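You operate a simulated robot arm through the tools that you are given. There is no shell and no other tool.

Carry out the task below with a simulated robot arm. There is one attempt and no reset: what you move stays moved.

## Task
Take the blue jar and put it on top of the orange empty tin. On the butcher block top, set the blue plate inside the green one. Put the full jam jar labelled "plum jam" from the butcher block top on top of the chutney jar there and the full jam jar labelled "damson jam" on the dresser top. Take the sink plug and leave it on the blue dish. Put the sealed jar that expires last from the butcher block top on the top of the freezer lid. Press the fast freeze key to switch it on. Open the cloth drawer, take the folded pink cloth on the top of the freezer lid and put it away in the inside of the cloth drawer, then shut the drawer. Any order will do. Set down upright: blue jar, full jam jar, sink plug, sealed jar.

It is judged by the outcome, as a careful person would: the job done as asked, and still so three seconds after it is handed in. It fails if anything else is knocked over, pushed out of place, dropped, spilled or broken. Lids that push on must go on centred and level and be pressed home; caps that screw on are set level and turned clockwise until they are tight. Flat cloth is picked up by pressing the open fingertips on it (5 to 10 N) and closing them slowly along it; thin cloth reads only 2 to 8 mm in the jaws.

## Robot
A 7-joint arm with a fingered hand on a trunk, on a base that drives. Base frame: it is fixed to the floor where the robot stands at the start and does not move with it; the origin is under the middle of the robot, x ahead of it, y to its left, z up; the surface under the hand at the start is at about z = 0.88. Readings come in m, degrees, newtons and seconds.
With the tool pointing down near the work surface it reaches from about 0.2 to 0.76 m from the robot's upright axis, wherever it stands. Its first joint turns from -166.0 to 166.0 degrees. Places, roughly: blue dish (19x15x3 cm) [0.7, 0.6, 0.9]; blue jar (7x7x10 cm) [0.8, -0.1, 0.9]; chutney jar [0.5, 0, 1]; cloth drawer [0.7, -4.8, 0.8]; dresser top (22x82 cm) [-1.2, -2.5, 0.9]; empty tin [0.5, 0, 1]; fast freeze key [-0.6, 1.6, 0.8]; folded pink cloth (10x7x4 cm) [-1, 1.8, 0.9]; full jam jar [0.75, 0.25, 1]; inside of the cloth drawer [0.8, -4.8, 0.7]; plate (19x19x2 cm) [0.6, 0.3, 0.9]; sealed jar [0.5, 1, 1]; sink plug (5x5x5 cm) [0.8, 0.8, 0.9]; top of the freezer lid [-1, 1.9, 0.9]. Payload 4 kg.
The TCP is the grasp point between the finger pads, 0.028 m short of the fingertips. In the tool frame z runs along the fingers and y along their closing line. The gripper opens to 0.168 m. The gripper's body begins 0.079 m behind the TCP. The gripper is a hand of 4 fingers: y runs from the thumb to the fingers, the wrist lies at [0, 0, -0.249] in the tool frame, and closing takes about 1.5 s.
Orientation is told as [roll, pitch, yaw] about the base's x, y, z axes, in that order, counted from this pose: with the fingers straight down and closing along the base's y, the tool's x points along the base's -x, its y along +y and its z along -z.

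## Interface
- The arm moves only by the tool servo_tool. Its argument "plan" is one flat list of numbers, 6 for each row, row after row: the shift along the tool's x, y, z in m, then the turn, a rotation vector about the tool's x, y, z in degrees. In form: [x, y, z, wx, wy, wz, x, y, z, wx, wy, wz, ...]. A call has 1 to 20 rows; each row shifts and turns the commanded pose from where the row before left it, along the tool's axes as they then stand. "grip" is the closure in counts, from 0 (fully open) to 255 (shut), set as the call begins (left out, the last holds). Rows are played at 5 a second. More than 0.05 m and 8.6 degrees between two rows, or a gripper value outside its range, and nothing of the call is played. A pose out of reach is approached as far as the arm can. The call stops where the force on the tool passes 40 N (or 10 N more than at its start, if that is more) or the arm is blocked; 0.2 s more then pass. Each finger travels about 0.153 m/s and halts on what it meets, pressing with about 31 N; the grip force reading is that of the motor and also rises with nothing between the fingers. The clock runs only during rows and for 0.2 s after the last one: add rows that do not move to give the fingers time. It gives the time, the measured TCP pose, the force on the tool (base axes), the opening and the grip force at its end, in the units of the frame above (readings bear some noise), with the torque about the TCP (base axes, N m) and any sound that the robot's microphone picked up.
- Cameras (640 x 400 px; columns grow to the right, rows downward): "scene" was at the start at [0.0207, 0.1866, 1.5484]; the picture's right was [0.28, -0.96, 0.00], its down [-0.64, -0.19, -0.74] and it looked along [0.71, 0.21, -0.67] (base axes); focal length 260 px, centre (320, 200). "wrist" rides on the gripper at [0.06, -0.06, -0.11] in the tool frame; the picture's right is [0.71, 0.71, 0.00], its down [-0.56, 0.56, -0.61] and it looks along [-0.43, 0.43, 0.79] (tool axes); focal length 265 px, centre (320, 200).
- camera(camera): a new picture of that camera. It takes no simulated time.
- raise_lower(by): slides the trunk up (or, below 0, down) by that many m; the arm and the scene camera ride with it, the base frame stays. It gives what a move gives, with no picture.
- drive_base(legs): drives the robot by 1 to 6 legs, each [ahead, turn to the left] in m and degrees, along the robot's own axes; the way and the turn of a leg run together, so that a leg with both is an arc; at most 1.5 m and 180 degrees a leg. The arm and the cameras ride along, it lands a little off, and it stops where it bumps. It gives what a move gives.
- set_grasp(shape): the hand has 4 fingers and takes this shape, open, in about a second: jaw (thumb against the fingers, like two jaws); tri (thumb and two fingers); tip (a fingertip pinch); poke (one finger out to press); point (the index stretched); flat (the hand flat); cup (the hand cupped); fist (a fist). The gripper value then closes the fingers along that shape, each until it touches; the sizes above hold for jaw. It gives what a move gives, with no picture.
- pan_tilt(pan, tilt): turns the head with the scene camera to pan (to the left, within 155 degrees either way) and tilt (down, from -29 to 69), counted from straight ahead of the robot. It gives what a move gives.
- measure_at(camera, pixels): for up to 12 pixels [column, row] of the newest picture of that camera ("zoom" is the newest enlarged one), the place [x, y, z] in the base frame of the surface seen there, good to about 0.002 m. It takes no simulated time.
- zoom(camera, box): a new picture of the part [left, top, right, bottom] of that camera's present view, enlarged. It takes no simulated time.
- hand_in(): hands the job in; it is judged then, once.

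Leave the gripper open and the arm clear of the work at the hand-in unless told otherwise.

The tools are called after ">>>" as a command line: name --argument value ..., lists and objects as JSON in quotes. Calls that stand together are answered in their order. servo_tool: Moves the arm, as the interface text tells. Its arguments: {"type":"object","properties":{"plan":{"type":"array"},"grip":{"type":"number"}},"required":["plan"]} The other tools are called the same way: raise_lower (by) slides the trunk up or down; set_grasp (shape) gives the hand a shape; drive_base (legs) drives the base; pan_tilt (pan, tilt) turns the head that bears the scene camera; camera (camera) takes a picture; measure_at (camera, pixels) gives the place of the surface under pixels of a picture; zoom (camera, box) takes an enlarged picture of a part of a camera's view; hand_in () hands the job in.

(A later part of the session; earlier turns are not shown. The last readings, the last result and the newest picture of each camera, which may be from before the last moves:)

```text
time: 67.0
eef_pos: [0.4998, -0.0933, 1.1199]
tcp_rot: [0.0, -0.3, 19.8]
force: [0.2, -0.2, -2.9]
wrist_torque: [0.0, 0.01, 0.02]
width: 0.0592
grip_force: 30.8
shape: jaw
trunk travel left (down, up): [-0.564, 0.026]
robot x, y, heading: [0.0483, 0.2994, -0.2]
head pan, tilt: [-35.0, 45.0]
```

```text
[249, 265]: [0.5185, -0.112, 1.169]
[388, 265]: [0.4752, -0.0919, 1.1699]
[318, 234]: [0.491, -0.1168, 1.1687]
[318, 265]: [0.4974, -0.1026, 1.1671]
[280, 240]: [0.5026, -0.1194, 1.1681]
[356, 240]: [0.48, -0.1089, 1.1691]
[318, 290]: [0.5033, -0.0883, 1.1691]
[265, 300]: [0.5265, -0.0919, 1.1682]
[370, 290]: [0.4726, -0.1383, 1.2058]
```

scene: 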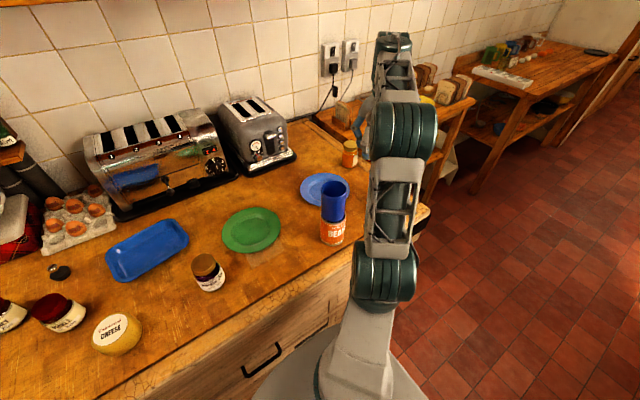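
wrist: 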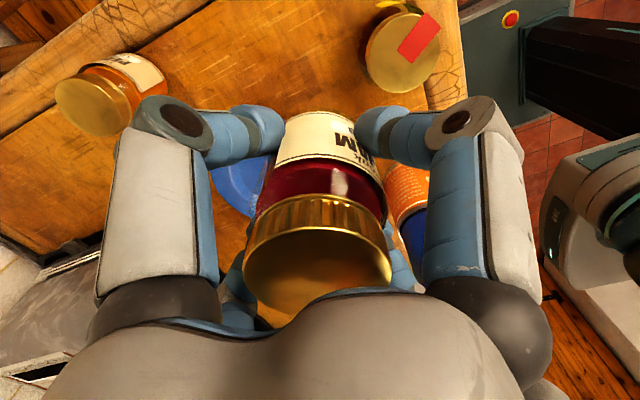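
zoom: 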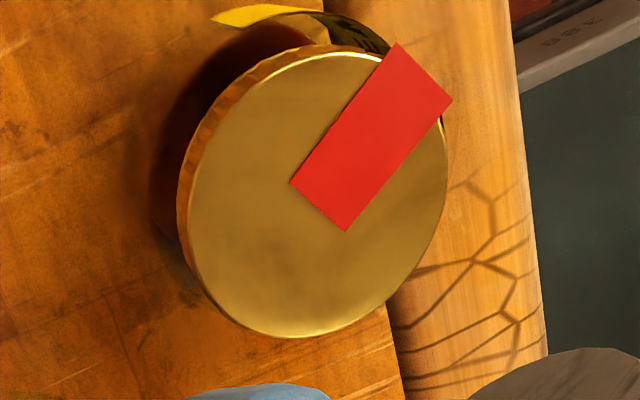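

The held jar's axis is about (+2,+2) mm from the TCP; bottom is ~52 mm below the TCP. I'll move above the chutney lid, then lower to z≈1.05.

>>> servo_tool --plan '[0.0272, 0.005, 0, 0, 0, 0, 0.0272, 0.005, 0, 0, 0, 0, 0.0272, 0.005, 0, 0, 0, 0, 0, 0, 0, 0, 0, 0]'

>>> camera --camera "scene"

>>> camera --camera "wrist"

```text
time: 68.0
eef_pos: [0.4182, -0.1079, 1.1178]
tcp_rot: [0.1, -0.3, 19.9]
force: [-0.2, -0.4, -3.9]
wrist_torque: [-0.01, 0.02, 0.02]
width: 0.0591
grip_force: 31.3
shape: jaw
trunk travel left (down, up): [-0.564, 0.026]
robot x, y, heading: [0.0439, 0.2988, -0.4]
head pan, tilt: [-35.0, 45.0]
```

```text
taken
```

scene: 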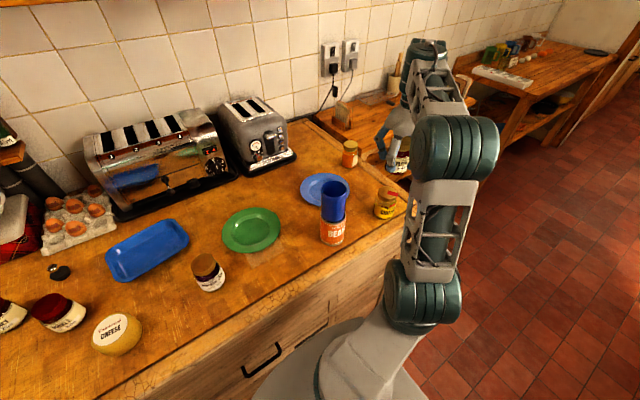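

```text
taken
```

wrist: 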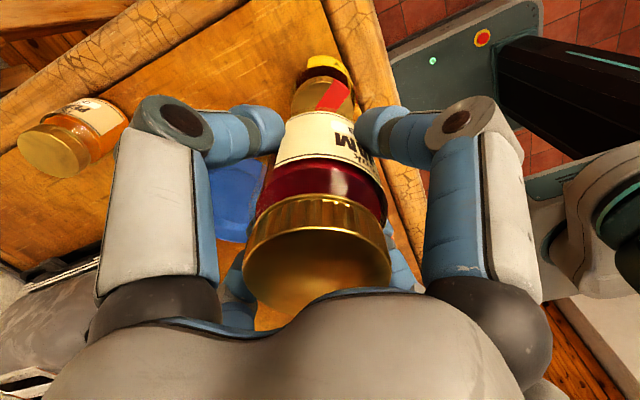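

>>> servo_tool --plan '[0, 0, 0.025, 0, 0, 0, 0, 0, 0.025, 0, 0, 0, 0, 0, 0.015, 0, 0, 0, 0, 0, 0, 0, 0, 0]'

>>> camera --camera "wrist"

>>> zoom --camera "scene" --box '[330, 110, 450, 230]'

```text
time: 69.0
eef_pos: [0.4193, -0.1085, 1.0545]
tcp_rot: [0.0, -0.4, 19.8]
force: [0.1, -0.3, -3.7]
wrist_torque: [0.0, 0.01, 0.01]
width: 0.0591
grip_force: 31.3
shape: jaw
trunk travel left (down, up): [-0.564, 0.026]
robot x, y, heading: [0.0434, 0.3018, -0.2]
head pan, tilt: [-35.0, 45.0]
```

```text
taken
```

wrist: 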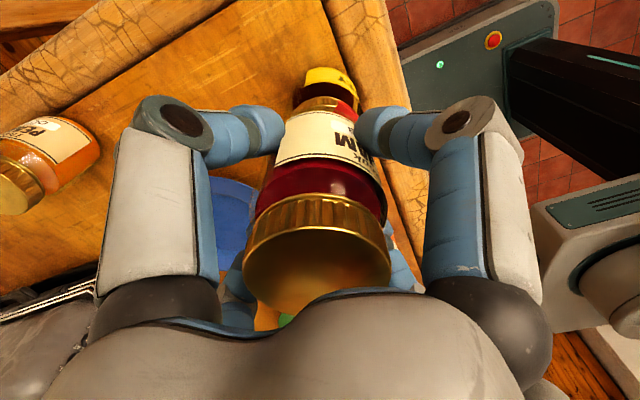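

```text
3.33 times, centred on (390, 170) of scene
```

zoom: 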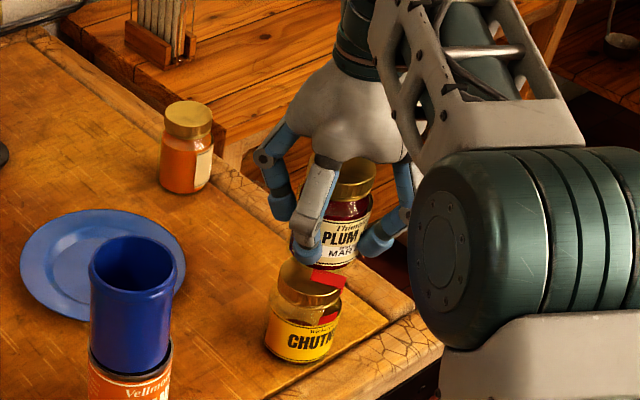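

The picture suggests the plum jar may be offset from the chutney lid; I'll measure both directly in this zoom.

>>> measure_at --camera "zoom" --pixels '[[355, 185], [365, 175], [340, 190], [345, 220], [360, 235], [330, 245], [290, 280], [315, 270], [340, 285], [300, 300], [340, 255], [320, 290]]'

```text
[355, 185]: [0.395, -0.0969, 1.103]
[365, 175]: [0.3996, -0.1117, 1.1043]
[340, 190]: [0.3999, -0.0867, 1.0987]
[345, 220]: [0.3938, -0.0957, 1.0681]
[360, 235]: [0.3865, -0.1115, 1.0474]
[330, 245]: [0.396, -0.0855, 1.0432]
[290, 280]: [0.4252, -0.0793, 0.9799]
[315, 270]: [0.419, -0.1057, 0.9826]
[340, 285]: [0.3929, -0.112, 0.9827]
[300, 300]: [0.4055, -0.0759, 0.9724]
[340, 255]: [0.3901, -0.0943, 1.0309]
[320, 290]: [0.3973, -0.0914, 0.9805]
```

The measurements agree: plum axis ≈ (0.420, −0.107), chutney lid centre ≈ (0.420, −0.105). I'll lower to just above contact.

>>> servo_tool --plan '[0, 0, 0.006, 0, 0, 0, 0, 0, 0.006, 0, 0, 0, 0, 0.001, 0.004, 0, 0, 0, 0, 0, 0, 0, 0, 0]'

>>> servo_tool --plan '[0, 0, 0.002, 0, 0, 0, 0, 0, 0, 0, 0, 0]'

>>> servo_tool --plan '[0, 0, 0.0015, 0, 0, 0, 0, 0, 0, 0, 0, 0]'

```text
time: 70.0
eef_pos: [0.4192, -0.1074, 1.0381]
tcp_rot: [0.1, -0.4, 19.7]
force: [0.3, 0.4, -3.2]
wrist_torque: [-0.01, -0.01, 0.01]
width: 0.0594
grip_force: 31.4
shape: jaw
trunk travel left (down, up): [-0.564, 0.026]
robot x, y, heading: [0.0419, 0.302, 0.0]
head pan, tilt: [-35.0, 45.0]
```

```text
time: 70.6
eef_pos: [0.4193, -0.1069, 1.0364]
tcp_rot: [0.2, -0.3, 19.8]
force: [0.6, 0.8, -3.7]
wrist_torque: [-0.03, 0.01, 0.03]
width: 0.0591
grip_force: 30.8
shape: jaw
trunk travel left (down, up): [-0.564, 0.026]
robot x, y, heading: [0.0421, 0.2986, -0.2]
head pan, tilt: [-35.0, 45.0]
```

```text
time: 71.2
eef_pos: [0.4181, -0.1076, 1.035]
tcp_rot: [0.1, -0.3, 19.8]
force: [0.1, -0.6, -3.7]
wrist_torque: [0.0, -0.01, 0.0]
width: 0.0592
grip_force: 30.2
shape: jaw
trunk travel left (down, up): [-0.564, 0.026]
robot x, y, heading: [0.0459, 0.2994, -0.3]
head pan, tilt: [-35.0, 45.0]
```

>>> servo_tool --plan '[0, 0, 0.001, 0, 0, 0, 0, 0, 0, 0, 0, 0]'

>>> servo_tool --plan '[0, 0, 0.001, 0, 0, 0, 0, 0, 0, 0, 0, 0]'

>>> servo_tool --plan '[0, 0, 0.001, 0, 0, 0, 0, 0, 0, 0, 0, 0]'

```text
time: 71.8
eef_pos: [0.4192, -0.1069, 1.034]
tcp_rot: [0.1, -0.3, 19.9]
force: [0.5, 0.3, -2.9]
wrist_torque: [-0.01, 0.03, 0.03]
width: 0.0593
grip_force: 31.0
shape: jaw
trunk travel left (down, up): [-0.564, 0.026]
robot x, y, heading: [0.0456, 0.3002, -0.2]
head pan, tilt: [-35.0, 45.0]
```

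```text
time: 72.4
eef_pos: [0.4195, -0.1072, 1.0317]
tcp_rot: [0.1, -0.3, 19.8]
force: [-0.9, 0.1, -3.4]
wrist_torque: [0.04, -0.01, 0.0]
width: 0.0591
grip_force: 31.1
shape: jaw
trunk travel left (down, up): [-0.564, 0.026]
robot x, y, heading: [0.0445, 0.2999, -0.2]
head pan, tilt: [-35.0, 45.0]
```

```text
time: 73.0
eef_pos: [0.418, -0.1061, 1.0316]
tcp_rot: [0.1, -0.2, 19.7]
force: [0.0, -0.1, -3.0]
wrist_torque: [0.0, -0.02, 0.05]
width: 0.0591
grip_force: 30.8
shape: jaw
trunk travel left (down, up): [-0.564, 0.026]
robot x, y, heading: [0.0471, 0.2948, -0.1]
head pan, tilt: [-35.0, 45.0]
```

>>> servo_tool --plan '[0, 0, 0.001, 0, 0, 0, 0, 0, 0, 0, 0, 0]'

>>> servo_tool --plan '[0, 0, 0.001, 0, 0, 0, 0, 0, 0, 0, 0, 0]'

```text
time: 73.6
eef_pos: [0.4189, -0.1073, 1.0305]
tcp_rot: [0.1, -0.2, 19.8]
force: [-0.4, -0.1, -3.8]
wrist_torque: [0.04, 0.03, 0.02]
width: 0.0593
grip_force: 30.6
shape: jaw
trunk travel left (down, up): [-0.564, 0.026]
robot x, y, heading: [0.0486, 0.2995, -0.3]
head pan, tilt: [-35.0, 45.0]
```

```text
time: 74.2
eef_pos: [0.4185, -0.1076, 1.0286]
tcp_rot: [0.0, -0.2, 19.9]
force: [-0.1, 0.5, -0.6]
wrist_torque: [0.0, 0.01, 0.02]
width: 0.0591
grip_force: 31.5
shape: jaw
trunk travel left (down, up): [-0.564, 0.026]
robot x, y, heading: [0.0447, 0.3012, 0.1]
head pan, tilt: [-35.0, 45.0]
```

The weight is coming off the hand (−0.6 N): contact. One tiny step more, then open.

>>> servo_tool --plan '[0, 0, 0.0004, 0, 0, 0, 0, 0, 0, 0, 0, 0]'

>>> zoom --camera "scene" --box '[330, 110, 450, 230]'

```text
time: 74.8
eef_pos: [0.4178, -0.107, 1.0298]
tcp_rot: [0.0, -0.2, 19.8]
force: [1.5, -0.6, 4.7]
wrist_torque: [-0.03, -0.01, -0.01]
width: 0.0594
grip_force: 30.5
shape: jaw
trunk travel left (down, up): [-0.564, 0.026]
robot x, y, heading: [0.0465, 0.2978, -0.2]
head pan, tilt: [-35.0, 45.0]
```

```text
3.33 times, centred on (390, 170) of scene
```

zoom: 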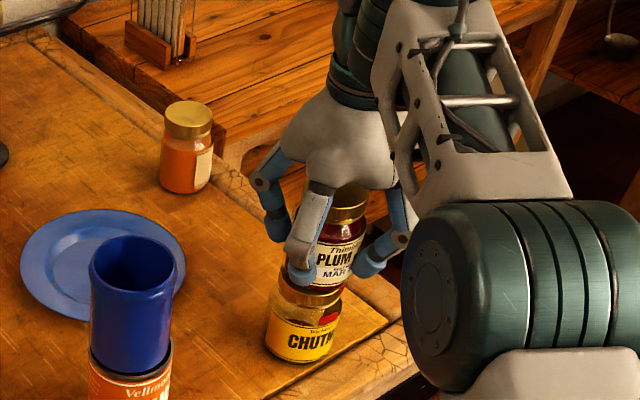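

Contact with 4.7 N. The plum jar sits on the chutney lid. Opening the fingers.

>>> servo_tool --plan '[0, 0, 0, 0, 0, 0, 0, 0, 0, 0, 0, 0, 0, 0, 0, 0, 0, 0, 0, 0, 0, 0, 0, 0]' --grip 100

>>> zoom --camera "scene" --box '[330, 110, 450, 230]'

>>> camera --camera "wrist"

```text
time: 75.8
eef_pos: [0.4182, -0.1061, 1.0298]
tcp_rot: [0.1, -0.3, 19.9]
force: [-0.2, -0.2, 1.3]
wrist_torque: [0.0, -0.03, 0.04]
width: 0.1015
grip_force: 0.0
shape: jaw
trunk travel left (down, up): [-0.564, 0.026]
robot x, y, heading: [0.0489, 0.2995, -0.2]
head pan, tilt: [-35.0, 45.0]
```

```text
3.33 times, centred on (390, 170) of scene
```

zoom: 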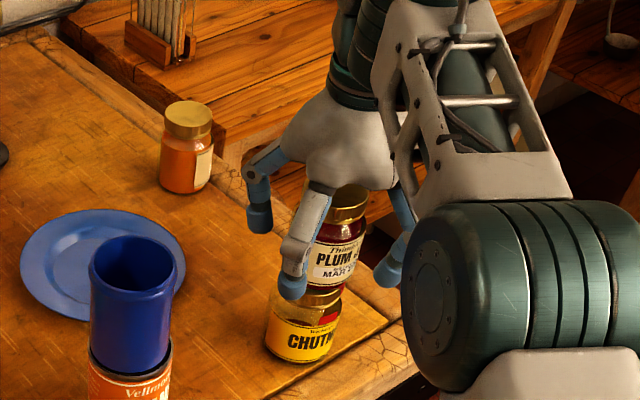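

```text
taken
```

wrist: 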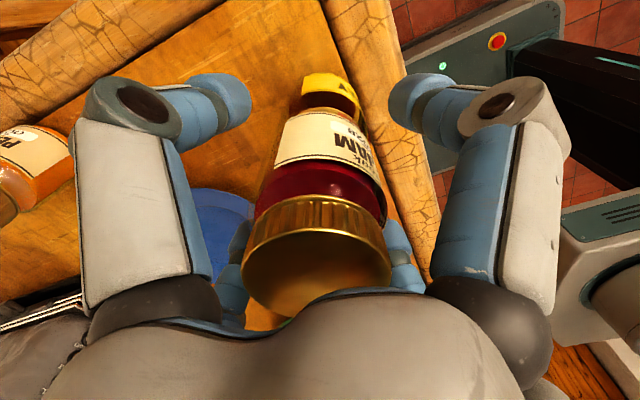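

Released and standing. I'll retreat straight up.

>>> servo_tool --plan '[0, 0, -0.015, 0, 0, 0, 0, 0, -0.025, 0, 0, 0, 0, 0, -0.03, 0, 0, 0, 0, 0, -0.04, 0, 0, 0, 0, 0, -0.04, 0, 0, 0, 0, 0, -0.04, 0, 0, 0, 0, 0, 0, 0, 0, 0]'

>>> zoom --camera "scene" --box '[280, 110, 450, 260]'

```text
time: 77.4
eef_pos: [0.4157, -0.106, 1.2223]
tcp_rot: [0.2, -0.3, 19.8]
force: [0.2, -0.7, 0.3]
wrist_torque: [0.01, 0.01, 0.01]
width: 0.1017
grip_force: 0.0
shape: jaw
trunk travel left (down, up): [-0.564, 0.026]
robot x, y, heading: [0.0429, 0.3003, -0.2]
head pan, tilt: [-35.0, 45.0]
```

```text
2.67 times, centred on (365, 185) of scene
```

zoom: 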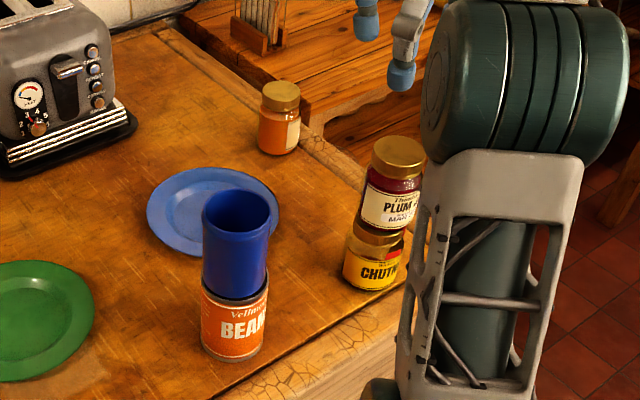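

Both stacks stand. Next the damson jam at about (0.495, 0.45): I'll swing the hand over to it at this height and then look.

>>> servo_tool --plan '[-0.022, 0.0413, 0, 0, 0, 0, -0.022, 0.0413, 0, 0, 0, 0, -0.022, 0.0413, 0, 0, 0, 0, -0.022, 0.0413, 0, 0, 0, 0, -0.022, 0.0413, 0, 0, 0, 0, -0.022, 0.0413, 0, 0, 0, 0, -0.022, 0.0413, 0, 0, 0, 0, -0.022, 0.0413, 0, 0, 0, 0, -0.022, 0.0413, 0, 0, 0, 0, -0.022, 0.0413, 0, 0, 0, 0, -0.022, 0.0413, 0, 0, 0, 0, -0.022, 0.0413, 0, 0, 0, 0, 0, 0, 0.03, 0, 0, 0, 0, 0, 0.03, 0, 0, 0, 0, 0, 0, 0, 0, 0]'

>>> camera --camera "wrist"

>>> pan_tilt --pan 20 --tilt 45

>>> camera --camera "scene"

```text
time: 80.6
eef_pos: [0.4972, 0.4478, 1.161]
tcp_rot: [-0.1, -0.3, 19.7]
force: [0.1, -0.3, 0.4]
wrist_torque: [0.0, 0.0, 0.0]
width: 0.1016
grip_force: 0.0
shape: jaw
trunk travel left (down, up): [-0.564, 0.026]
robot x, y, heading: [0.0463, 0.2984, -0.2]
head pan, tilt: [-35.0, 45.0]
```

```text
taken
```

wrist: 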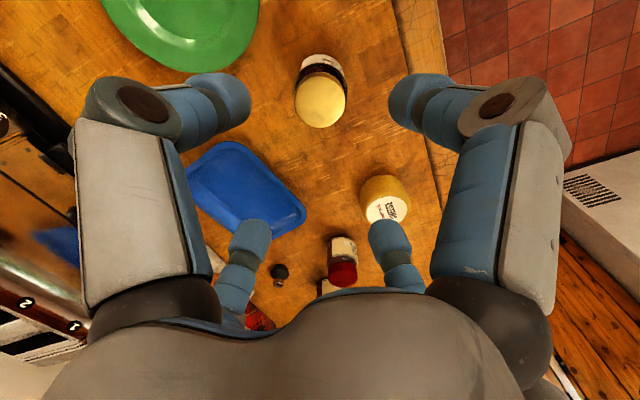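

```text
time: 81.8
eef_pos: [0.4976, 0.4482, 1.1634]
tcp_rot: [0.2, -0.3, 19.8]
force: [0.5, 0.3, -0.6]
wrist_torque: [-0.01, -0.03, 0.01]
width: 0.1014
grip_force: 0.1
shape: jaw
trunk travel left (down, up): [-0.564, 0.026]
robot x, y, heading: [0.0468, 0.3042, -0.2]
head pan, tilt: [20.0, 45.0]
```

```text
taken
```

scene: 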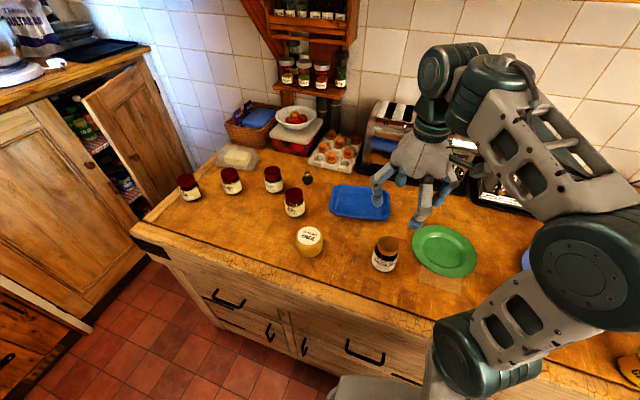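

I'll zoom at the damson lid (wrist view (320,100)) and at the sealed jars' labels (scene).

>>> zoom --camera "wrist" --box '[270, 40, 370, 140]'

>>> measure_at --camera "zoom" --pixels '[[108, 235], [305, 215], [200, 150], [225, 345], [207, 240], [135, 170], [290, 310]]'

>>> zoom --camera "scene" --box '[170, 160, 320, 225]'

>>> zoom --camera "scene" --box '[255, 160, 315, 225]'

>>> zoom --camera "scene" --box '[170, 165, 250, 210]'

```text
4.00 times, centred on (320, 90) of wrist
```

zoom: 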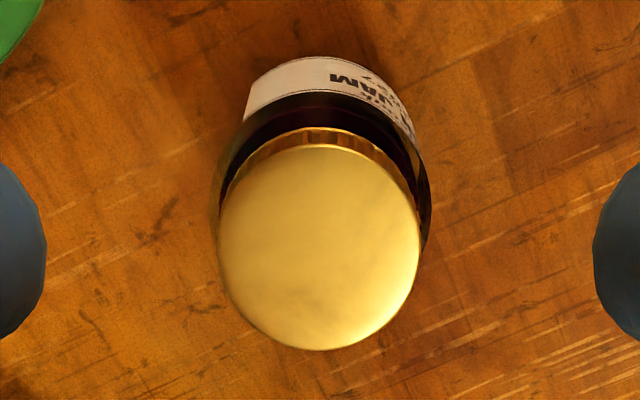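

```text
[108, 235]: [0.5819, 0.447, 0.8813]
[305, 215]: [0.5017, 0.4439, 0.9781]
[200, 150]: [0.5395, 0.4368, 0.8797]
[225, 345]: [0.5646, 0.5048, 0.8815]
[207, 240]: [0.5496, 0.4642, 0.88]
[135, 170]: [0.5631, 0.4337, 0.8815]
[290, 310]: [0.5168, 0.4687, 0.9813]
```

```text
4.27 times, centred on (245, 192) of scene
```

zoom: 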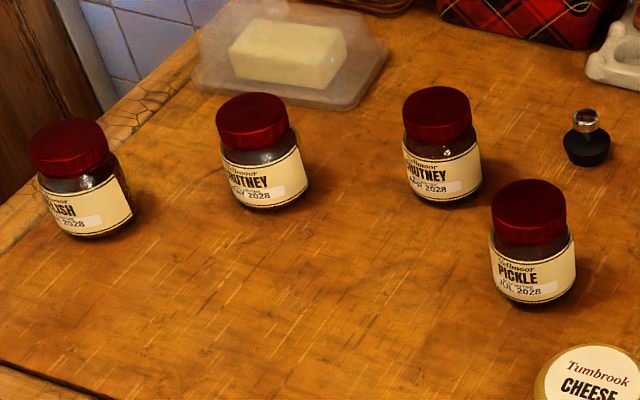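

```text
6.15 times, centred on (285, 192) of scene
```

zoom: 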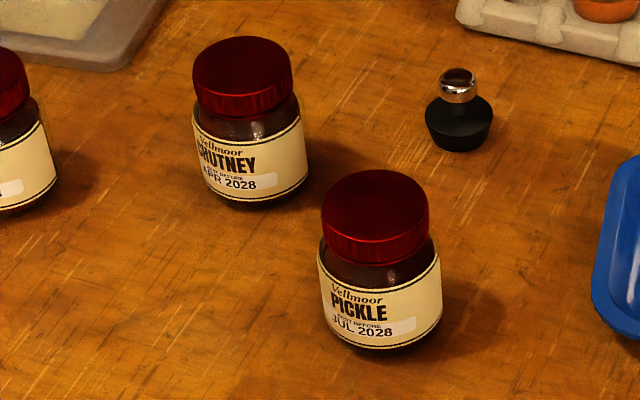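

```text
8.00 times, centred on (210, 188) of scene
```

zoom: 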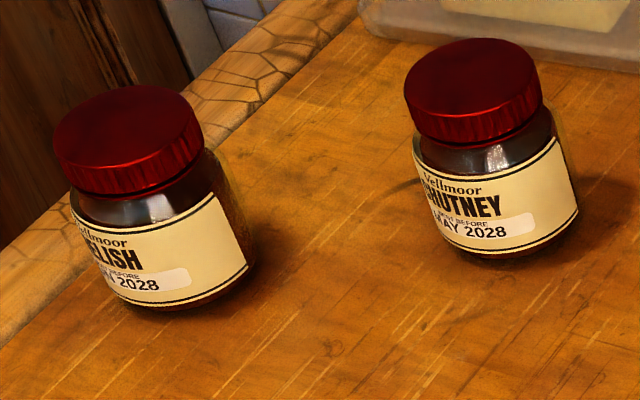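

Pickle: JUL 2028; back chutney: APR 2028; left chutney: MAY 2028; relish month is still hidden. Now the damson lid edge points in the wrist picture.

>>> measure_at --camera "wrist" --pixels '[[296, 101], [343, 100], [319, 78], [319, 125], [319, 101], [303, 84], [336, 118], [336, 84], [303, 118]]'

```text
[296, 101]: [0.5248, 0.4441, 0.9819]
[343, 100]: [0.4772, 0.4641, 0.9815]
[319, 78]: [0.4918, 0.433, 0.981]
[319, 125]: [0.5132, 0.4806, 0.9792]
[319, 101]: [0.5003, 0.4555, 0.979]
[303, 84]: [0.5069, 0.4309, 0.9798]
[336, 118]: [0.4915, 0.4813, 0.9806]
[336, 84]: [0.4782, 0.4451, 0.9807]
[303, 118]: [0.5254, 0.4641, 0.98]
```

Damson centre ≈ (0.501, 0.4555). I'll descend over it with fingers preset to ~9 cm.

>>> servo_tool --plan '[-0.003, 0.0029, 0.04, 0, 0, 0, -0.003, 0.0029, 0.04, 0, 0, 0, 0, 0, 0.045, 0, 0, 0, 0, 0, 0, 0, 0, 0]' --grip 115

>>> camera --camera "wrist"

```text
time: 82.8
eef_pos: [0.5019, 0.4539, 1.037]
tcp_rot: [0.0, -0.3, 19.9]
force: [0.2, -0.2, -0.8]
wrist_torque: [0.02, 0.01, 0.02]
width: 0.0927
grip_force: 0.0
shape: jaw
trunk travel left (down, up): [-0.564, 0.026]
robot x, y, heading: [0.0428, 0.3033, -0.2]
head pan, tilt: [20.0, 45.0]
```

```text
taken
```

wrist: 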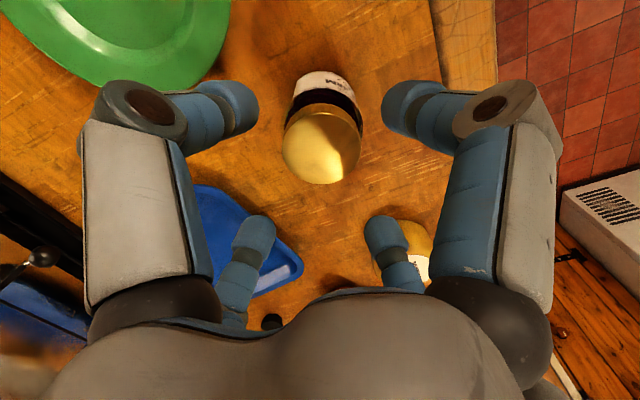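

Centred. Descend to z≈0.93 and close.

>>> servo_tool --plan '[0, 0.001, 0.04, 0, 0, 0, 0, 0, 0.04, 0, 0, 0, 0, 0, 0.027, 0, 0, 0, 0, 0, 0, 0, 0, 0]'

>>> servo_tool --plan '[0, 0, 0, 0, 0, 0, 0, 0, 0, 0, 0, 0, 0, 0, 0, 0, 0, 0, 0, 0, 0, 0, 0, 0, 0, 0, 0, 0, 0, 0, 0, 0, 0, 0, 0, 0]' --grip 255

>>> camera --camera "wrist"

```text
time: 83.8
eef_pos: [0.5012, 0.4563, 0.9288]
tcp_rot: [0.1, -0.3, 19.8]
force: [-0.4, 0.1, -0.3]
wrist_torque: [0.0, 0.0, -0.01]
width: 0.0929
grip_force: 0.1
shape: jaw
trunk travel left (down, up): [-0.564, 0.026]
robot x, y, heading: [0.0485, 0.2985, 0.1]
head pan, tilt: [20.0, 45.0]
```

```text
time: 85.2
eef_pos: [0.5012, 0.456, 0.9296]
tcp_rot: [0.1, -0.4, 19.9]
force: [-0.5, 0.2, -1.8]
wrist_torque: [-0.04, 0.0, 0.0]
width: 0.059
grip_force: 31.5
shape: jaw
trunk travel left (down, up): [-0.564, 0.026]
robot x, y, heading: [0.0467, 0.3009, 0.1]
head pan, tilt: [20.0, 45.0]
```

```text
taken
```

wrist: 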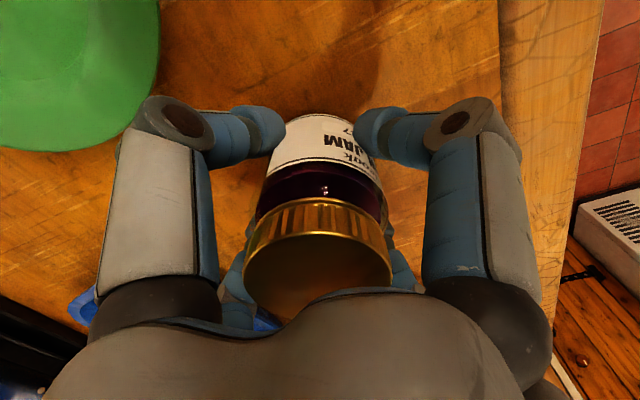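

Gripped. Lift high and bring the jar in front of the robot for driving.

>>> servo_tool --plan '[0, 0, -0.02, 0, 0, 0, 0, 0, -0.04, 0, 0, 0, 0, 0, -0.045, 0, 0, 0, 0, 0, -0.045, 0, 0, 0, 0, 0, -0.045, 0, 0, 0, 0, 0, -0.045, 0, 0, 0, 0.0316, -0.0284, -0.01, 0, 0, 0, 0.0316, -0.0284, -0.01, 0, 0, 0, 0.0316, -0.0284, -0.01, 0, 0, 0, 0.0316, -0.0284, 0, 0, 0, 0, 0, 0, 0, 0, 0, 0]'

>>> pan_tilt --pan -130 --tilt 20

>>> camera --camera "scene"

```text
time: 87.6
eef_pos: [0.4198, 0.3071, 1.1995]
tcp_rot: [0.0, -0.2, 19.9]
force: [-0.1, 0.4, -3.6]
wrist_torque: [0.0, 0.0, 0.0]
width: 0.0584
grip_force: 31.0
shape: jaw
trunk travel left (down, up): [-0.564, 0.026]
robot x, y, heading: [0.0438, 0.3002, -0.2]
head pan, tilt: [20.0, 45.0]
```

```text
time: 90.0
eef_pos: [0.4205, 0.3075, 1.2007]
tcp_rot: [0.1, -0.4, 19.7]
force: [-0.5, -0.3, -3.9]
wrist_torque: [0.01, 0.0, 0.02]
width: 0.0589
grip_force: 31.3
shape: jaw
trunk travel left (down, up): [-0.564, 0.026]
robot x, y, heading: [0.0455, 0.3023, -0.1]
head pan, tilt: [-130.0, 20.0]
```

```text
taken
```

scene: 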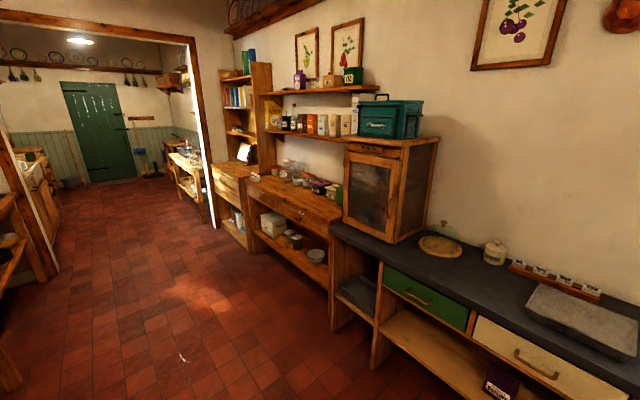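

The wooden dresser with the shelves above is at px (290,200). I'll zoom and measure it.

>>> zoom --camera "scene" --box '[220, 130, 360, 270]'

>>> measure_at --camera "zoom" --pixels '[[160, 200], [250, 250], [330, 280], [350, 270], [200, 205], [270, 230], [420, 300], [110, 205], [60, 170], [90, 230], [300, 250], [230, 220]]'

```text
2.86 times, centred on (290, 200) of scene
```

zoom: 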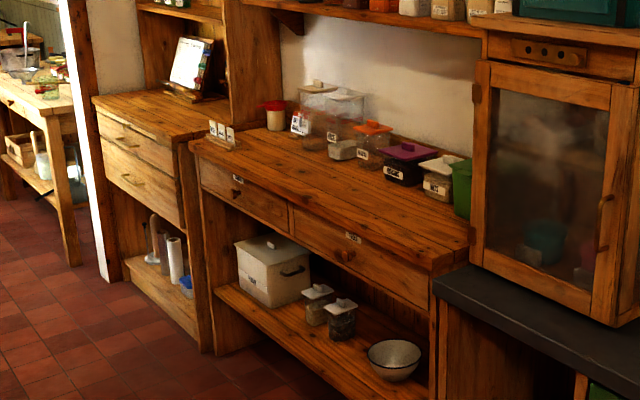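

```text
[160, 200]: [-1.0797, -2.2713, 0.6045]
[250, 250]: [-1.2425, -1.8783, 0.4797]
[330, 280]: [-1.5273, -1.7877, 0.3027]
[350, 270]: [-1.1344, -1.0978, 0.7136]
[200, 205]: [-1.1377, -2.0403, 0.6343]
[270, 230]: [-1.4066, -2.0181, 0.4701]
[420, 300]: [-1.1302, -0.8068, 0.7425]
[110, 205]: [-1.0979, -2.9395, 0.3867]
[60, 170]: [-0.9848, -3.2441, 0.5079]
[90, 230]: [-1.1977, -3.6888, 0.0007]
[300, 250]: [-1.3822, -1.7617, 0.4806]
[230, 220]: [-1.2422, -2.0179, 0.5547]
```

>>> measure_at --camera "zoom" --pixels '[[200, 148], [430, 262], [300, 195], [320, 175], [400, 225], [270, 150], [100, 100], [180, 135], [140, 112], [200, 110], [230, 140], [360, 215]]'

```text
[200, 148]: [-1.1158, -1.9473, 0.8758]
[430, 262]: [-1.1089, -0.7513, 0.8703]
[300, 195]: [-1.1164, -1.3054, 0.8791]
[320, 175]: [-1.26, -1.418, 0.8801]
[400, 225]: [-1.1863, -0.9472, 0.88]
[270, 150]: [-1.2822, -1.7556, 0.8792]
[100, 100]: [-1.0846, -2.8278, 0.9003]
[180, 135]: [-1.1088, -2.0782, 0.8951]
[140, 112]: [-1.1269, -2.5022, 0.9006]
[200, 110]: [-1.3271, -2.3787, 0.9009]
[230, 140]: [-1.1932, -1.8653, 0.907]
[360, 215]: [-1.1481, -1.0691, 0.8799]
```

The dresser top is at z≈0.90, x −1.31…−1.09, y −2.83…−2.08. I'll view the corridor straight along −y to plan a collision-free drive.

>>> pan_tilt --pan -95 --tilt 22

>>> camera --camera "scene"

```text
time: 91.0
eef_pos: [0.4202, 0.3075, 1.1987]
tcp_rot: [0.1, -0.4, 19.8]
force: [0.0, 0.1, -3.3]
wrist_torque: [-0.01, 0.0, 0.02]
width: 0.0588
grip_force: 31.2
shape: jaw
trunk travel left (down, up): [-0.564, 0.026]
robot x, y, heading: [0.0466, 0.2982, -0.1]
head pan, tilt: [-95.0, 22.0]
```

```text
taken
```

scene: 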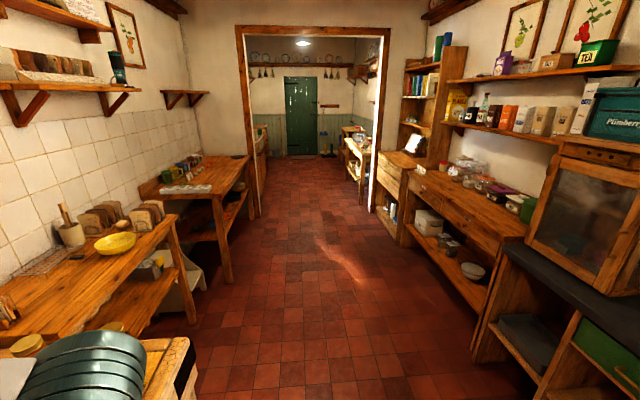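

>>> measure_at --camera "scene" --pixels '[[197, 320], [230, 280], [258, 215], [372, 210], [400, 245], [485, 350], [340, 180], [267, 190], [300, 250], [172, 225], [390, 180], [346, 150]]'

>>> zoom --camera "scene" --box '[230, 100, 400, 220]'

```text
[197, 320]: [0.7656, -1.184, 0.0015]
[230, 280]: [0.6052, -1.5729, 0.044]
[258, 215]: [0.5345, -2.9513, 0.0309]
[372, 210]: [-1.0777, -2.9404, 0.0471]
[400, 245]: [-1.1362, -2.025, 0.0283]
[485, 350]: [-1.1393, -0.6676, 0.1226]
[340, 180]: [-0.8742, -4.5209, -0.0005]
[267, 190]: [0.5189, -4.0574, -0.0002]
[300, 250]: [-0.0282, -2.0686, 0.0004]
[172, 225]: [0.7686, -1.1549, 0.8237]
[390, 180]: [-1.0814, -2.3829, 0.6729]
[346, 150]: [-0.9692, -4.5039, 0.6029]
```

```text
3.33 times, centred on (315, 160) of scene
```

zoom: 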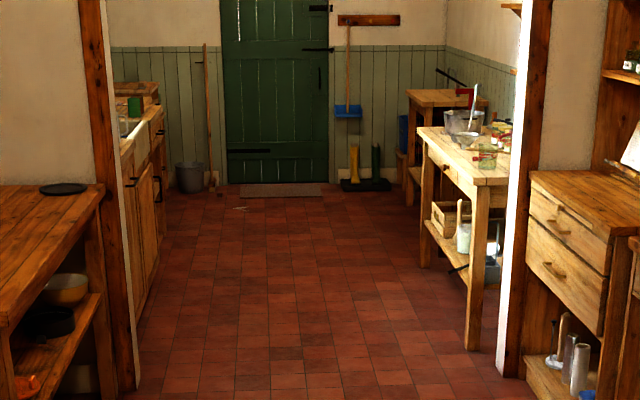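

The corridor is x −1.1…0.53, wide enough. I'll back off, turn right about 100°, and check heading before the long leg.

>>> drive_base --legs '[[-0.15, 0], [0, -100.6]]'

```text
time: 96.6
eef_pos: [-0.1651, -0.0697, 1.2004]
tcp_rot: [0.1, -0.3, -81.1]
force: [-0.3, 0.0, -3.7]
wrist_torque: [-0.01, 0.02, 0.0]
width: 0.0585
grip_force: 30.4
shape: jaw
trunk travel left (down, up): [-0.564, 0.026]
robot x, y, heading: [-0.1015, 0.2974, -101.2]
head pan, tilt: [-95.0, 22.0]
```

>>> drive_base --legs '[[1.4, 0], [1.4, 0]]'

```text
time: 110.0
eef_pos: [-0.7269, -2.7651, 1.1988]
tcp_rot: [0.0, -0.3, -81.2]
force: [-0.1, -0.2, -2.9]
wrist_torque: [0.06, 0.02, -0.01]
width: 0.0583
grip_force: 31.0
shape: jaw
trunk travel left (down, up): [-0.564, 0.026]
robot x, y, heading: [-0.6629, -2.3991, -101.0]
head pan, tilt: [-95.0, 22.0]
```

I'm at (−0.66, −2.40), heading −101°. The dresser target is then to the robot's right within reach, so no further turn is needed. I'll look at it.

>>> pan_tilt --pan -75 --tilt 40

>>> camera --camera "scene"

```text
time: 110.8
eef_pos: [-0.7276, -2.7648, 1.1999]
tcp_rot: [0.2, -0.4, -81.1]
force: [0.1, 0.3, -3.3]
wrist_torque: [0.02, 0.01, -0.02]
width: 0.0584
grip_force: 30.7
shape: jaw
trunk travel left (down, up): [-0.564, 0.026]
robot x, y, heading: [-0.6648, -2.3975, -101.1]
head pan, tilt: [-75.0, 40.0]
```

```text
taken
```

scene: 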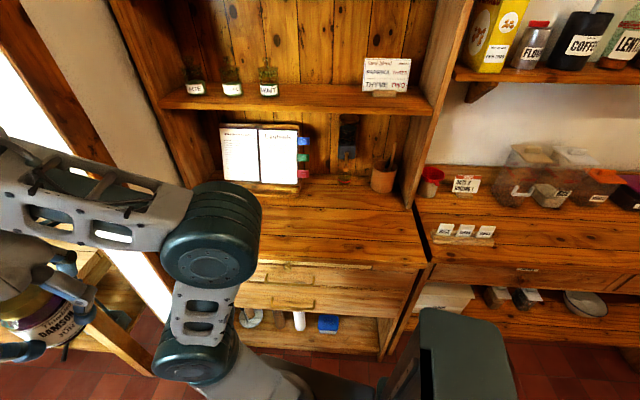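

I'll measure the dresser top, the book stand, the hutch sides and the shelf above.

>>> measure_at --camera "scene" --pixels '[[330, 215], [300, 250], [400, 250], [330, 240], [380, 190], [300, 190], [410, 195], [320, 105], [420, 130], [270, 200], [400, 215], [440, 140]]'

```text
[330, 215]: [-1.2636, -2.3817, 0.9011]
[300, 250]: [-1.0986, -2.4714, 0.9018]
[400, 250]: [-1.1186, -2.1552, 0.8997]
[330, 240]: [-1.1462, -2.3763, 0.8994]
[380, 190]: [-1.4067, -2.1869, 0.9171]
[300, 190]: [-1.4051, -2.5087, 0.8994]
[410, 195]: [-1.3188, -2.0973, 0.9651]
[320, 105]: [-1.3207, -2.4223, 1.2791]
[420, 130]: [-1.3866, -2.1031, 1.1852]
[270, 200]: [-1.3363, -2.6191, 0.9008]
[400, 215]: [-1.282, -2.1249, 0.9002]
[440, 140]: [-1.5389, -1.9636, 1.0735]
```

The free front strip of the dresser is x −1.31…−1.09 at z 0.90. I'll swing the jar there (target (−1.185, −2.42)), turning the hand along with the arm.

>>> servo_tool --plan '[0.0343, -0.0331, 0, 0, 0, 6, 0.0307, -0.0365, 0, 0, 0, 6, 0.0267, -0.0396, 0, 0, 0, 6, 0.0224, -0.0421, 0, 0, 0, 6, 0.0179, -0.0442, 0, 0, 0, 6, 0.0131, -0.0459, 0, 0, 0, 6, 0.0083, -0.047, 0, 0, 0, 6, 0.0033, -0.0476, 0, 0, 0, 6, -0.0017, -0.0477, 0, 0, 0, 6, -0.0066, -0.0472, 0, 0, 0, 6, -0.0116, -0.0463, 0, 0, 0, 6, -0.0163, -0.0448, 0, 0, 0, 6, 0, 0, 0, 0, 0, 0]'

>>> camera --camera "scene"

>>> camera --camera "wrist"

```text
time: 113.6
eef_pos: [-1.1844, -2.417, 1.1997]
tcp_rot: [0.3, 0.0, -153.3]
force: [0.5, 0.7, -4.1]
wrist_torque: [0.0, -0.04, -0.03]
width: 0.0583
grip_force: 30.8
shape: jaw
trunk travel left (down, up): [-0.564, 0.026]
robot x, y, heading: [-0.659, -2.3953, -101.2]
head pan, tilt: [-75.0, 40.0]
```

```text
taken
```

scene: 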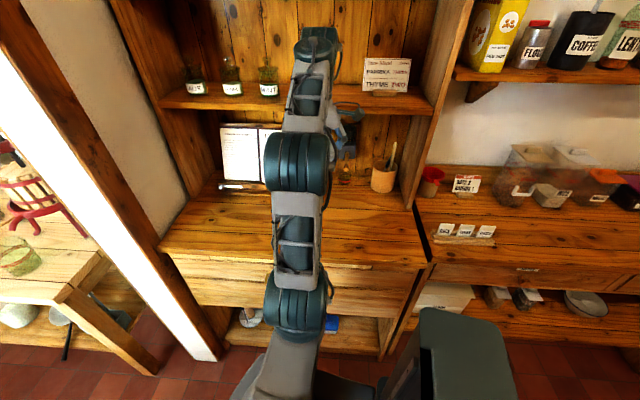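

```text
taken
```

wrist: 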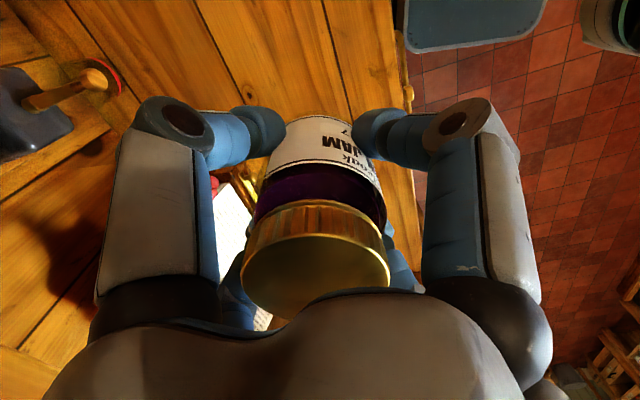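

The jar hovers over the free strip. I'll lower in steps toward z≈0.965, watching force.

>>> servo_tool --plan '[0, 0, 0.04, 0, 0, 0, 0, 0, 0.04, 0, 0, 0, 0, 0, 0.04, 0, 0, 0, 0, 0, 0, 0, 0, 0]'

>>> camera --camera "scene"

>>> camera --camera "wrist"

```text
time: 114.6
eef_pos: [-1.1824, -2.4202, 1.0803]
tcp_rot: [0.3, -0.1, -153.2]
force: [-0.3, -1.2, -3.6]
wrist_torque: [0.03, -0.02, -0.01]
width: 0.0584
grip_force: 31.2
shape: jaw
trunk travel left (down, up): [-0.564, 0.026]
robot x, y, heading: [-0.6618, -2.3949, -101.2]
head pan, tilt: [-75.0, 40.0]
```

```text
taken
```

scene: 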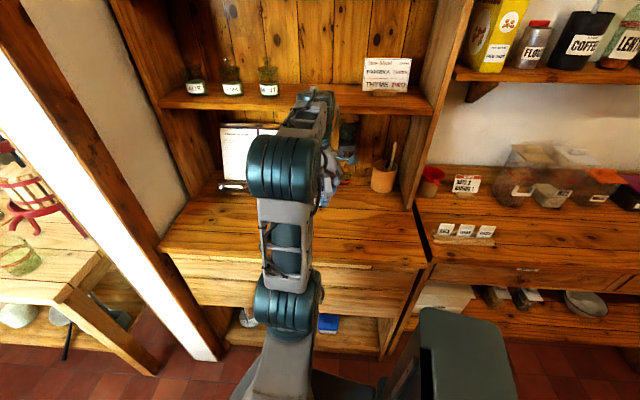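

```text
taken
```

wrist: 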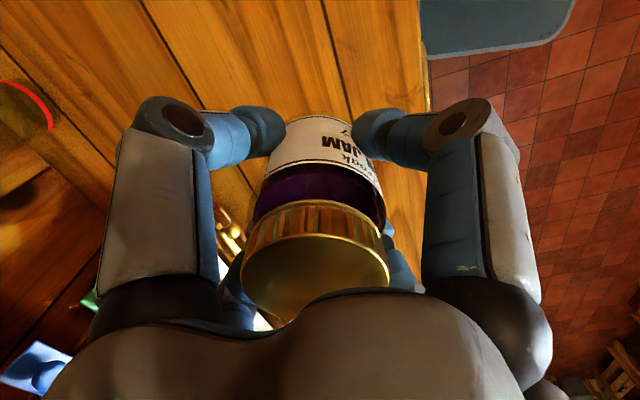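

I'll check what's near the far fingers: gold object at (230,238) and others in the wrist view.

>>> measure_at --camera "wrist" --pixels '[[230, 240], [225, 215], [260, 322], [90, 300], [35, 365], [240, 195], [200, 60], [400, 60], [425, 150], [30, 110]]'

>>> zoom --camera "scene" --box '[200, 60, 440, 280]'

```text
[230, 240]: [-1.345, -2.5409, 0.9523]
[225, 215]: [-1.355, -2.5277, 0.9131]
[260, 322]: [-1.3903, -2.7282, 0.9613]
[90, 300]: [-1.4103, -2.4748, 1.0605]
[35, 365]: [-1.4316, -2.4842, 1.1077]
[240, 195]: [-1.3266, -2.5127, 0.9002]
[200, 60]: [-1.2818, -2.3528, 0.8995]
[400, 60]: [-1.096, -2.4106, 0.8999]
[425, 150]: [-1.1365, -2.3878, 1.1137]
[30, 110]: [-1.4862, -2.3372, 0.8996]
```

```text
1.82 times, centred on (320, 170) of scene
```

zoom: 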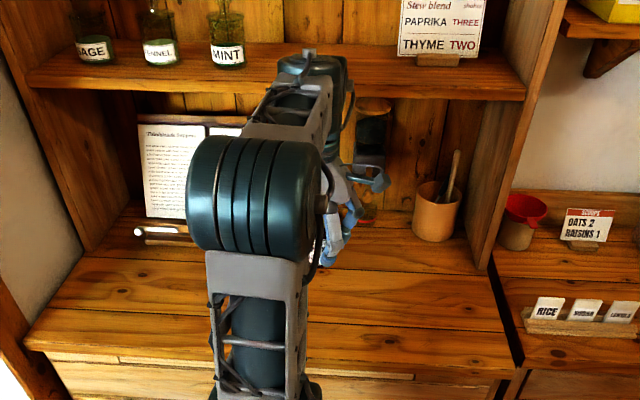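

>>> measure_at --camera "zoom" --pixels '[[310, 62], [335, 70], [300, 100], [345, 110], [365, 180], [320, 55], [280, 75], [270, 90]]'

```text
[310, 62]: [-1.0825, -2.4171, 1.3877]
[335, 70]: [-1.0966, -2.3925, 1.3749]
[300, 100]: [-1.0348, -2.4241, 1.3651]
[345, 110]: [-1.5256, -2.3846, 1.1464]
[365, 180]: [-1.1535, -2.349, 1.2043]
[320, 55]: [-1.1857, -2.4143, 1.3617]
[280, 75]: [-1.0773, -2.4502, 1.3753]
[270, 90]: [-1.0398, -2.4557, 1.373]
```

Everything is clear of the shelf edge. Continue lowering to z≈0.957.

>>> servo_tool --plan '[0, 0, 0.04, 0, 0, 0, 0, 0, 0.04, 0, 0, 0, 0, 0, 0.03, 0, 0, 0, 0, 0, 0.012, 0, 0, 0, 0, 0, 0, 0, 0, 0]'

>>> servo_tool --plan '[0, 0, 0.003, 0, 0, 0, 0, 0, 0, 0, 0, 0]'

>>> servo_tool --plan '[0, 0, 0.002, 0, 0, 0, 0, 0, 0, 0, 0, 0]'

```text
time: 115.8
eef_pos: [-1.1832, -2.421, 0.9558]
tcp_rot: [0.3, 0.0, -153.1]
force: [1.0, -0.3, -3.4]
wrist_torque: [-0.01, -0.04, 0.0]
width: 0.0582
grip_force: 31.2
shape: jaw
trunk travel left (down, up): [-0.564, 0.026]
robot x, y, heading: [-0.6648, -2.3937, -101.1]
head pan, tilt: [-75.0, 40.0]
```

```text
time: 116.4
eef_pos: [-1.1847, -2.4203, 0.9532]
tcp_rot: [0.2, 0.0, -153.2]
force: [-0.3, -1.2, -3.0]
wrist_torque: [-0.01, 0.03, -0.01]
width: 0.0581
grip_force: 31.6
shape: jaw
trunk travel left (down, up): [-0.564, 0.026]
robot x, y, heading: [-0.6636, -2.3955, -101.3]
head pan, tilt: [-75.0, 40.0]
```

```text
time: 117.0
eef_pos: [-1.1827, -2.4202, 0.9511]
tcp_rot: [0.3, 0.1, -153.2]
force: [0.2, -0.1, -3.9]
wrist_torque: [-0.02, 0.01, -0.02]
width: 0.0582
grip_force: 30.1
shape: jaw
trunk travel left (down, up): [-0.564, 0.026]
robot x, y, heading: [-0.6644, -2.3991, -100.9]
head pan, tilt: [-75.0, 40.0]
```

>>> servo_tool --plan '[0, 0, 0.001, 0, 0, 0, 0, 0, 0, 0, 0, 0]'

>>> servo_tool --plan '[0, 0, 0.001, 0, 0, 0, 0, 0, 0, 0, 0, 0]'

>>> servo_tool --plan '[0, 0, 0.001, 0, 0, 0, 0, 0, 0, 0, 0, 0]'

```text
time: 117.6
eef_pos: [-1.1846, -2.4206, 0.9498]
tcp_rot: [0.3, 0.0, -153.3]
force: [-0.3, 0.4, -3.3]
wrist_torque: [-0.01, -0.02, -0.02]
width: 0.0583
grip_force: 30.8
shape: jaw
trunk travel left (down, up): [-0.564, 0.026]
robot x, y, heading: [-0.6588, -2.3992, -101.3]
head pan, tilt: [-75.0, 40.0]
```

```text
time: 118.2
eef_pos: [-1.1834, -2.4199, 0.9488]
tcp_rot: [0.2, -0.1, -153.2]
force: [-0.4, 1.0, 0.6]
wrist_torque: [0.01, 0.15, 0.01]
width: 0.0585
grip_force: 31.0
shape: jaw
trunk travel left (down, up): [-0.564, 0.026]
robot x, y, heading: [-0.6635, -2.3943, -101.4]
head pan, tilt: [-75.0, 40.0]
```

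```text
time: 118.8
eef_pos: [-1.185, -2.4198, 0.9491]
tcp_rot: [0.2, -0.2, -153.1]
force: [-2.0, -0.6, 7.5]
wrist_torque: [-0.01, 0.21, -0.02]
width: 0.0585
grip_force: 30.9
shape: jaw
trunk travel left (down, up): [-0.564, 0.026]
robot x, y, heading: [-0.6633, -2.398, -101.2]
head pan, tilt: [-75.0, 40.0]
```

The jar is standing on the dresser (7.5 N up). I'll open the fingers and retreat upward.

>>> servo_tool --plan '[0, 0, 0, 0, 0, 0, 0, 0, 0, 0, 0, 0, 0, 0, 0, 0, 0, 0, 0, 0, 0, 0, 0, 0]' --grip 100

>>> camera --camera "wrist"

>>> servo_tool --plan '[0, 0, -0.015, 0, 0, 0, 0, 0, -0.03, 0, 0, 0, 0, 0, -0.04, 0, 0, 0, 0, 0, -0.045, 0, 0, 0, 0, 0, -0.045, 0, 0, 0, 0, 0, -0.045, 0, 0, 0, 0, 0, 0, 0, 0, 0]'

>>> camera --camera "wrist"

```text
time: 119.8
eef_pos: [-1.1844, -2.4198, 0.9483]
tcp_rot: [0.3, 0.1, -153.3]
force: [0.6, 0.6, 0.0]
wrist_torque: [-0.02, -0.01, 0.04]
width: 0.1015
grip_force: 0.0
shape: jaw
trunk travel left (down, up): [-0.564, 0.026]
robot x, y, heading: [-0.6659, -2.3973, -101.2]
head pan, tilt: [-75.0, 40.0]
```

```text
taken
```

wrist: 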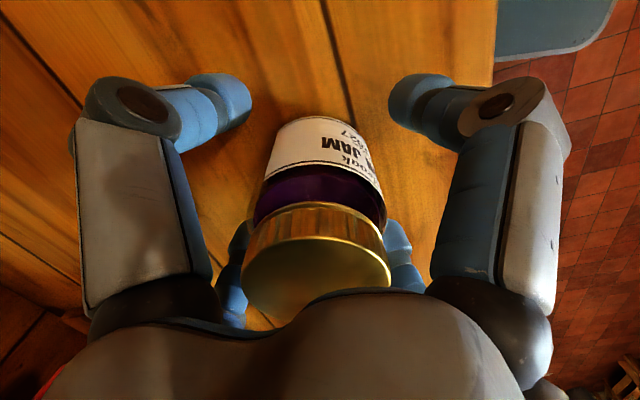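

```text
time: 121.4
eef_pos: [-1.1802, -2.4194, 1.1692]
tcp_rot: [0.3, 0.0, -153.2]
force: [0.3, -0.6, -0.3]
wrist_torque: [0.01, -0.01, 0.0]
width: 0.1017
grip_force: 0.0
shape: jaw
trunk travel left (down, up): [-0.564, 0.026]
robot x, y, heading: [-0.6624, -2.3999, -101.2]
head pan, tilt: [-75.0, 40.0]
```

```text
taken
```

wrist: 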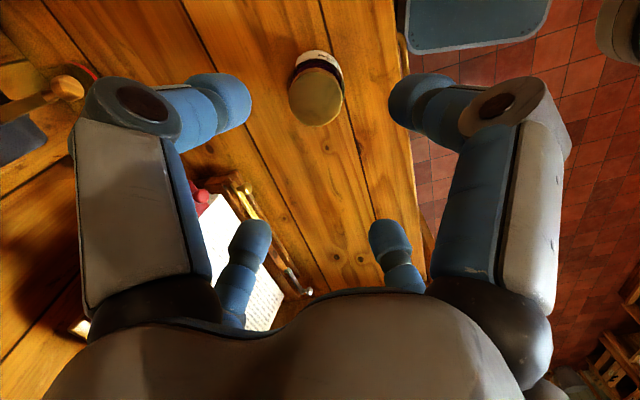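

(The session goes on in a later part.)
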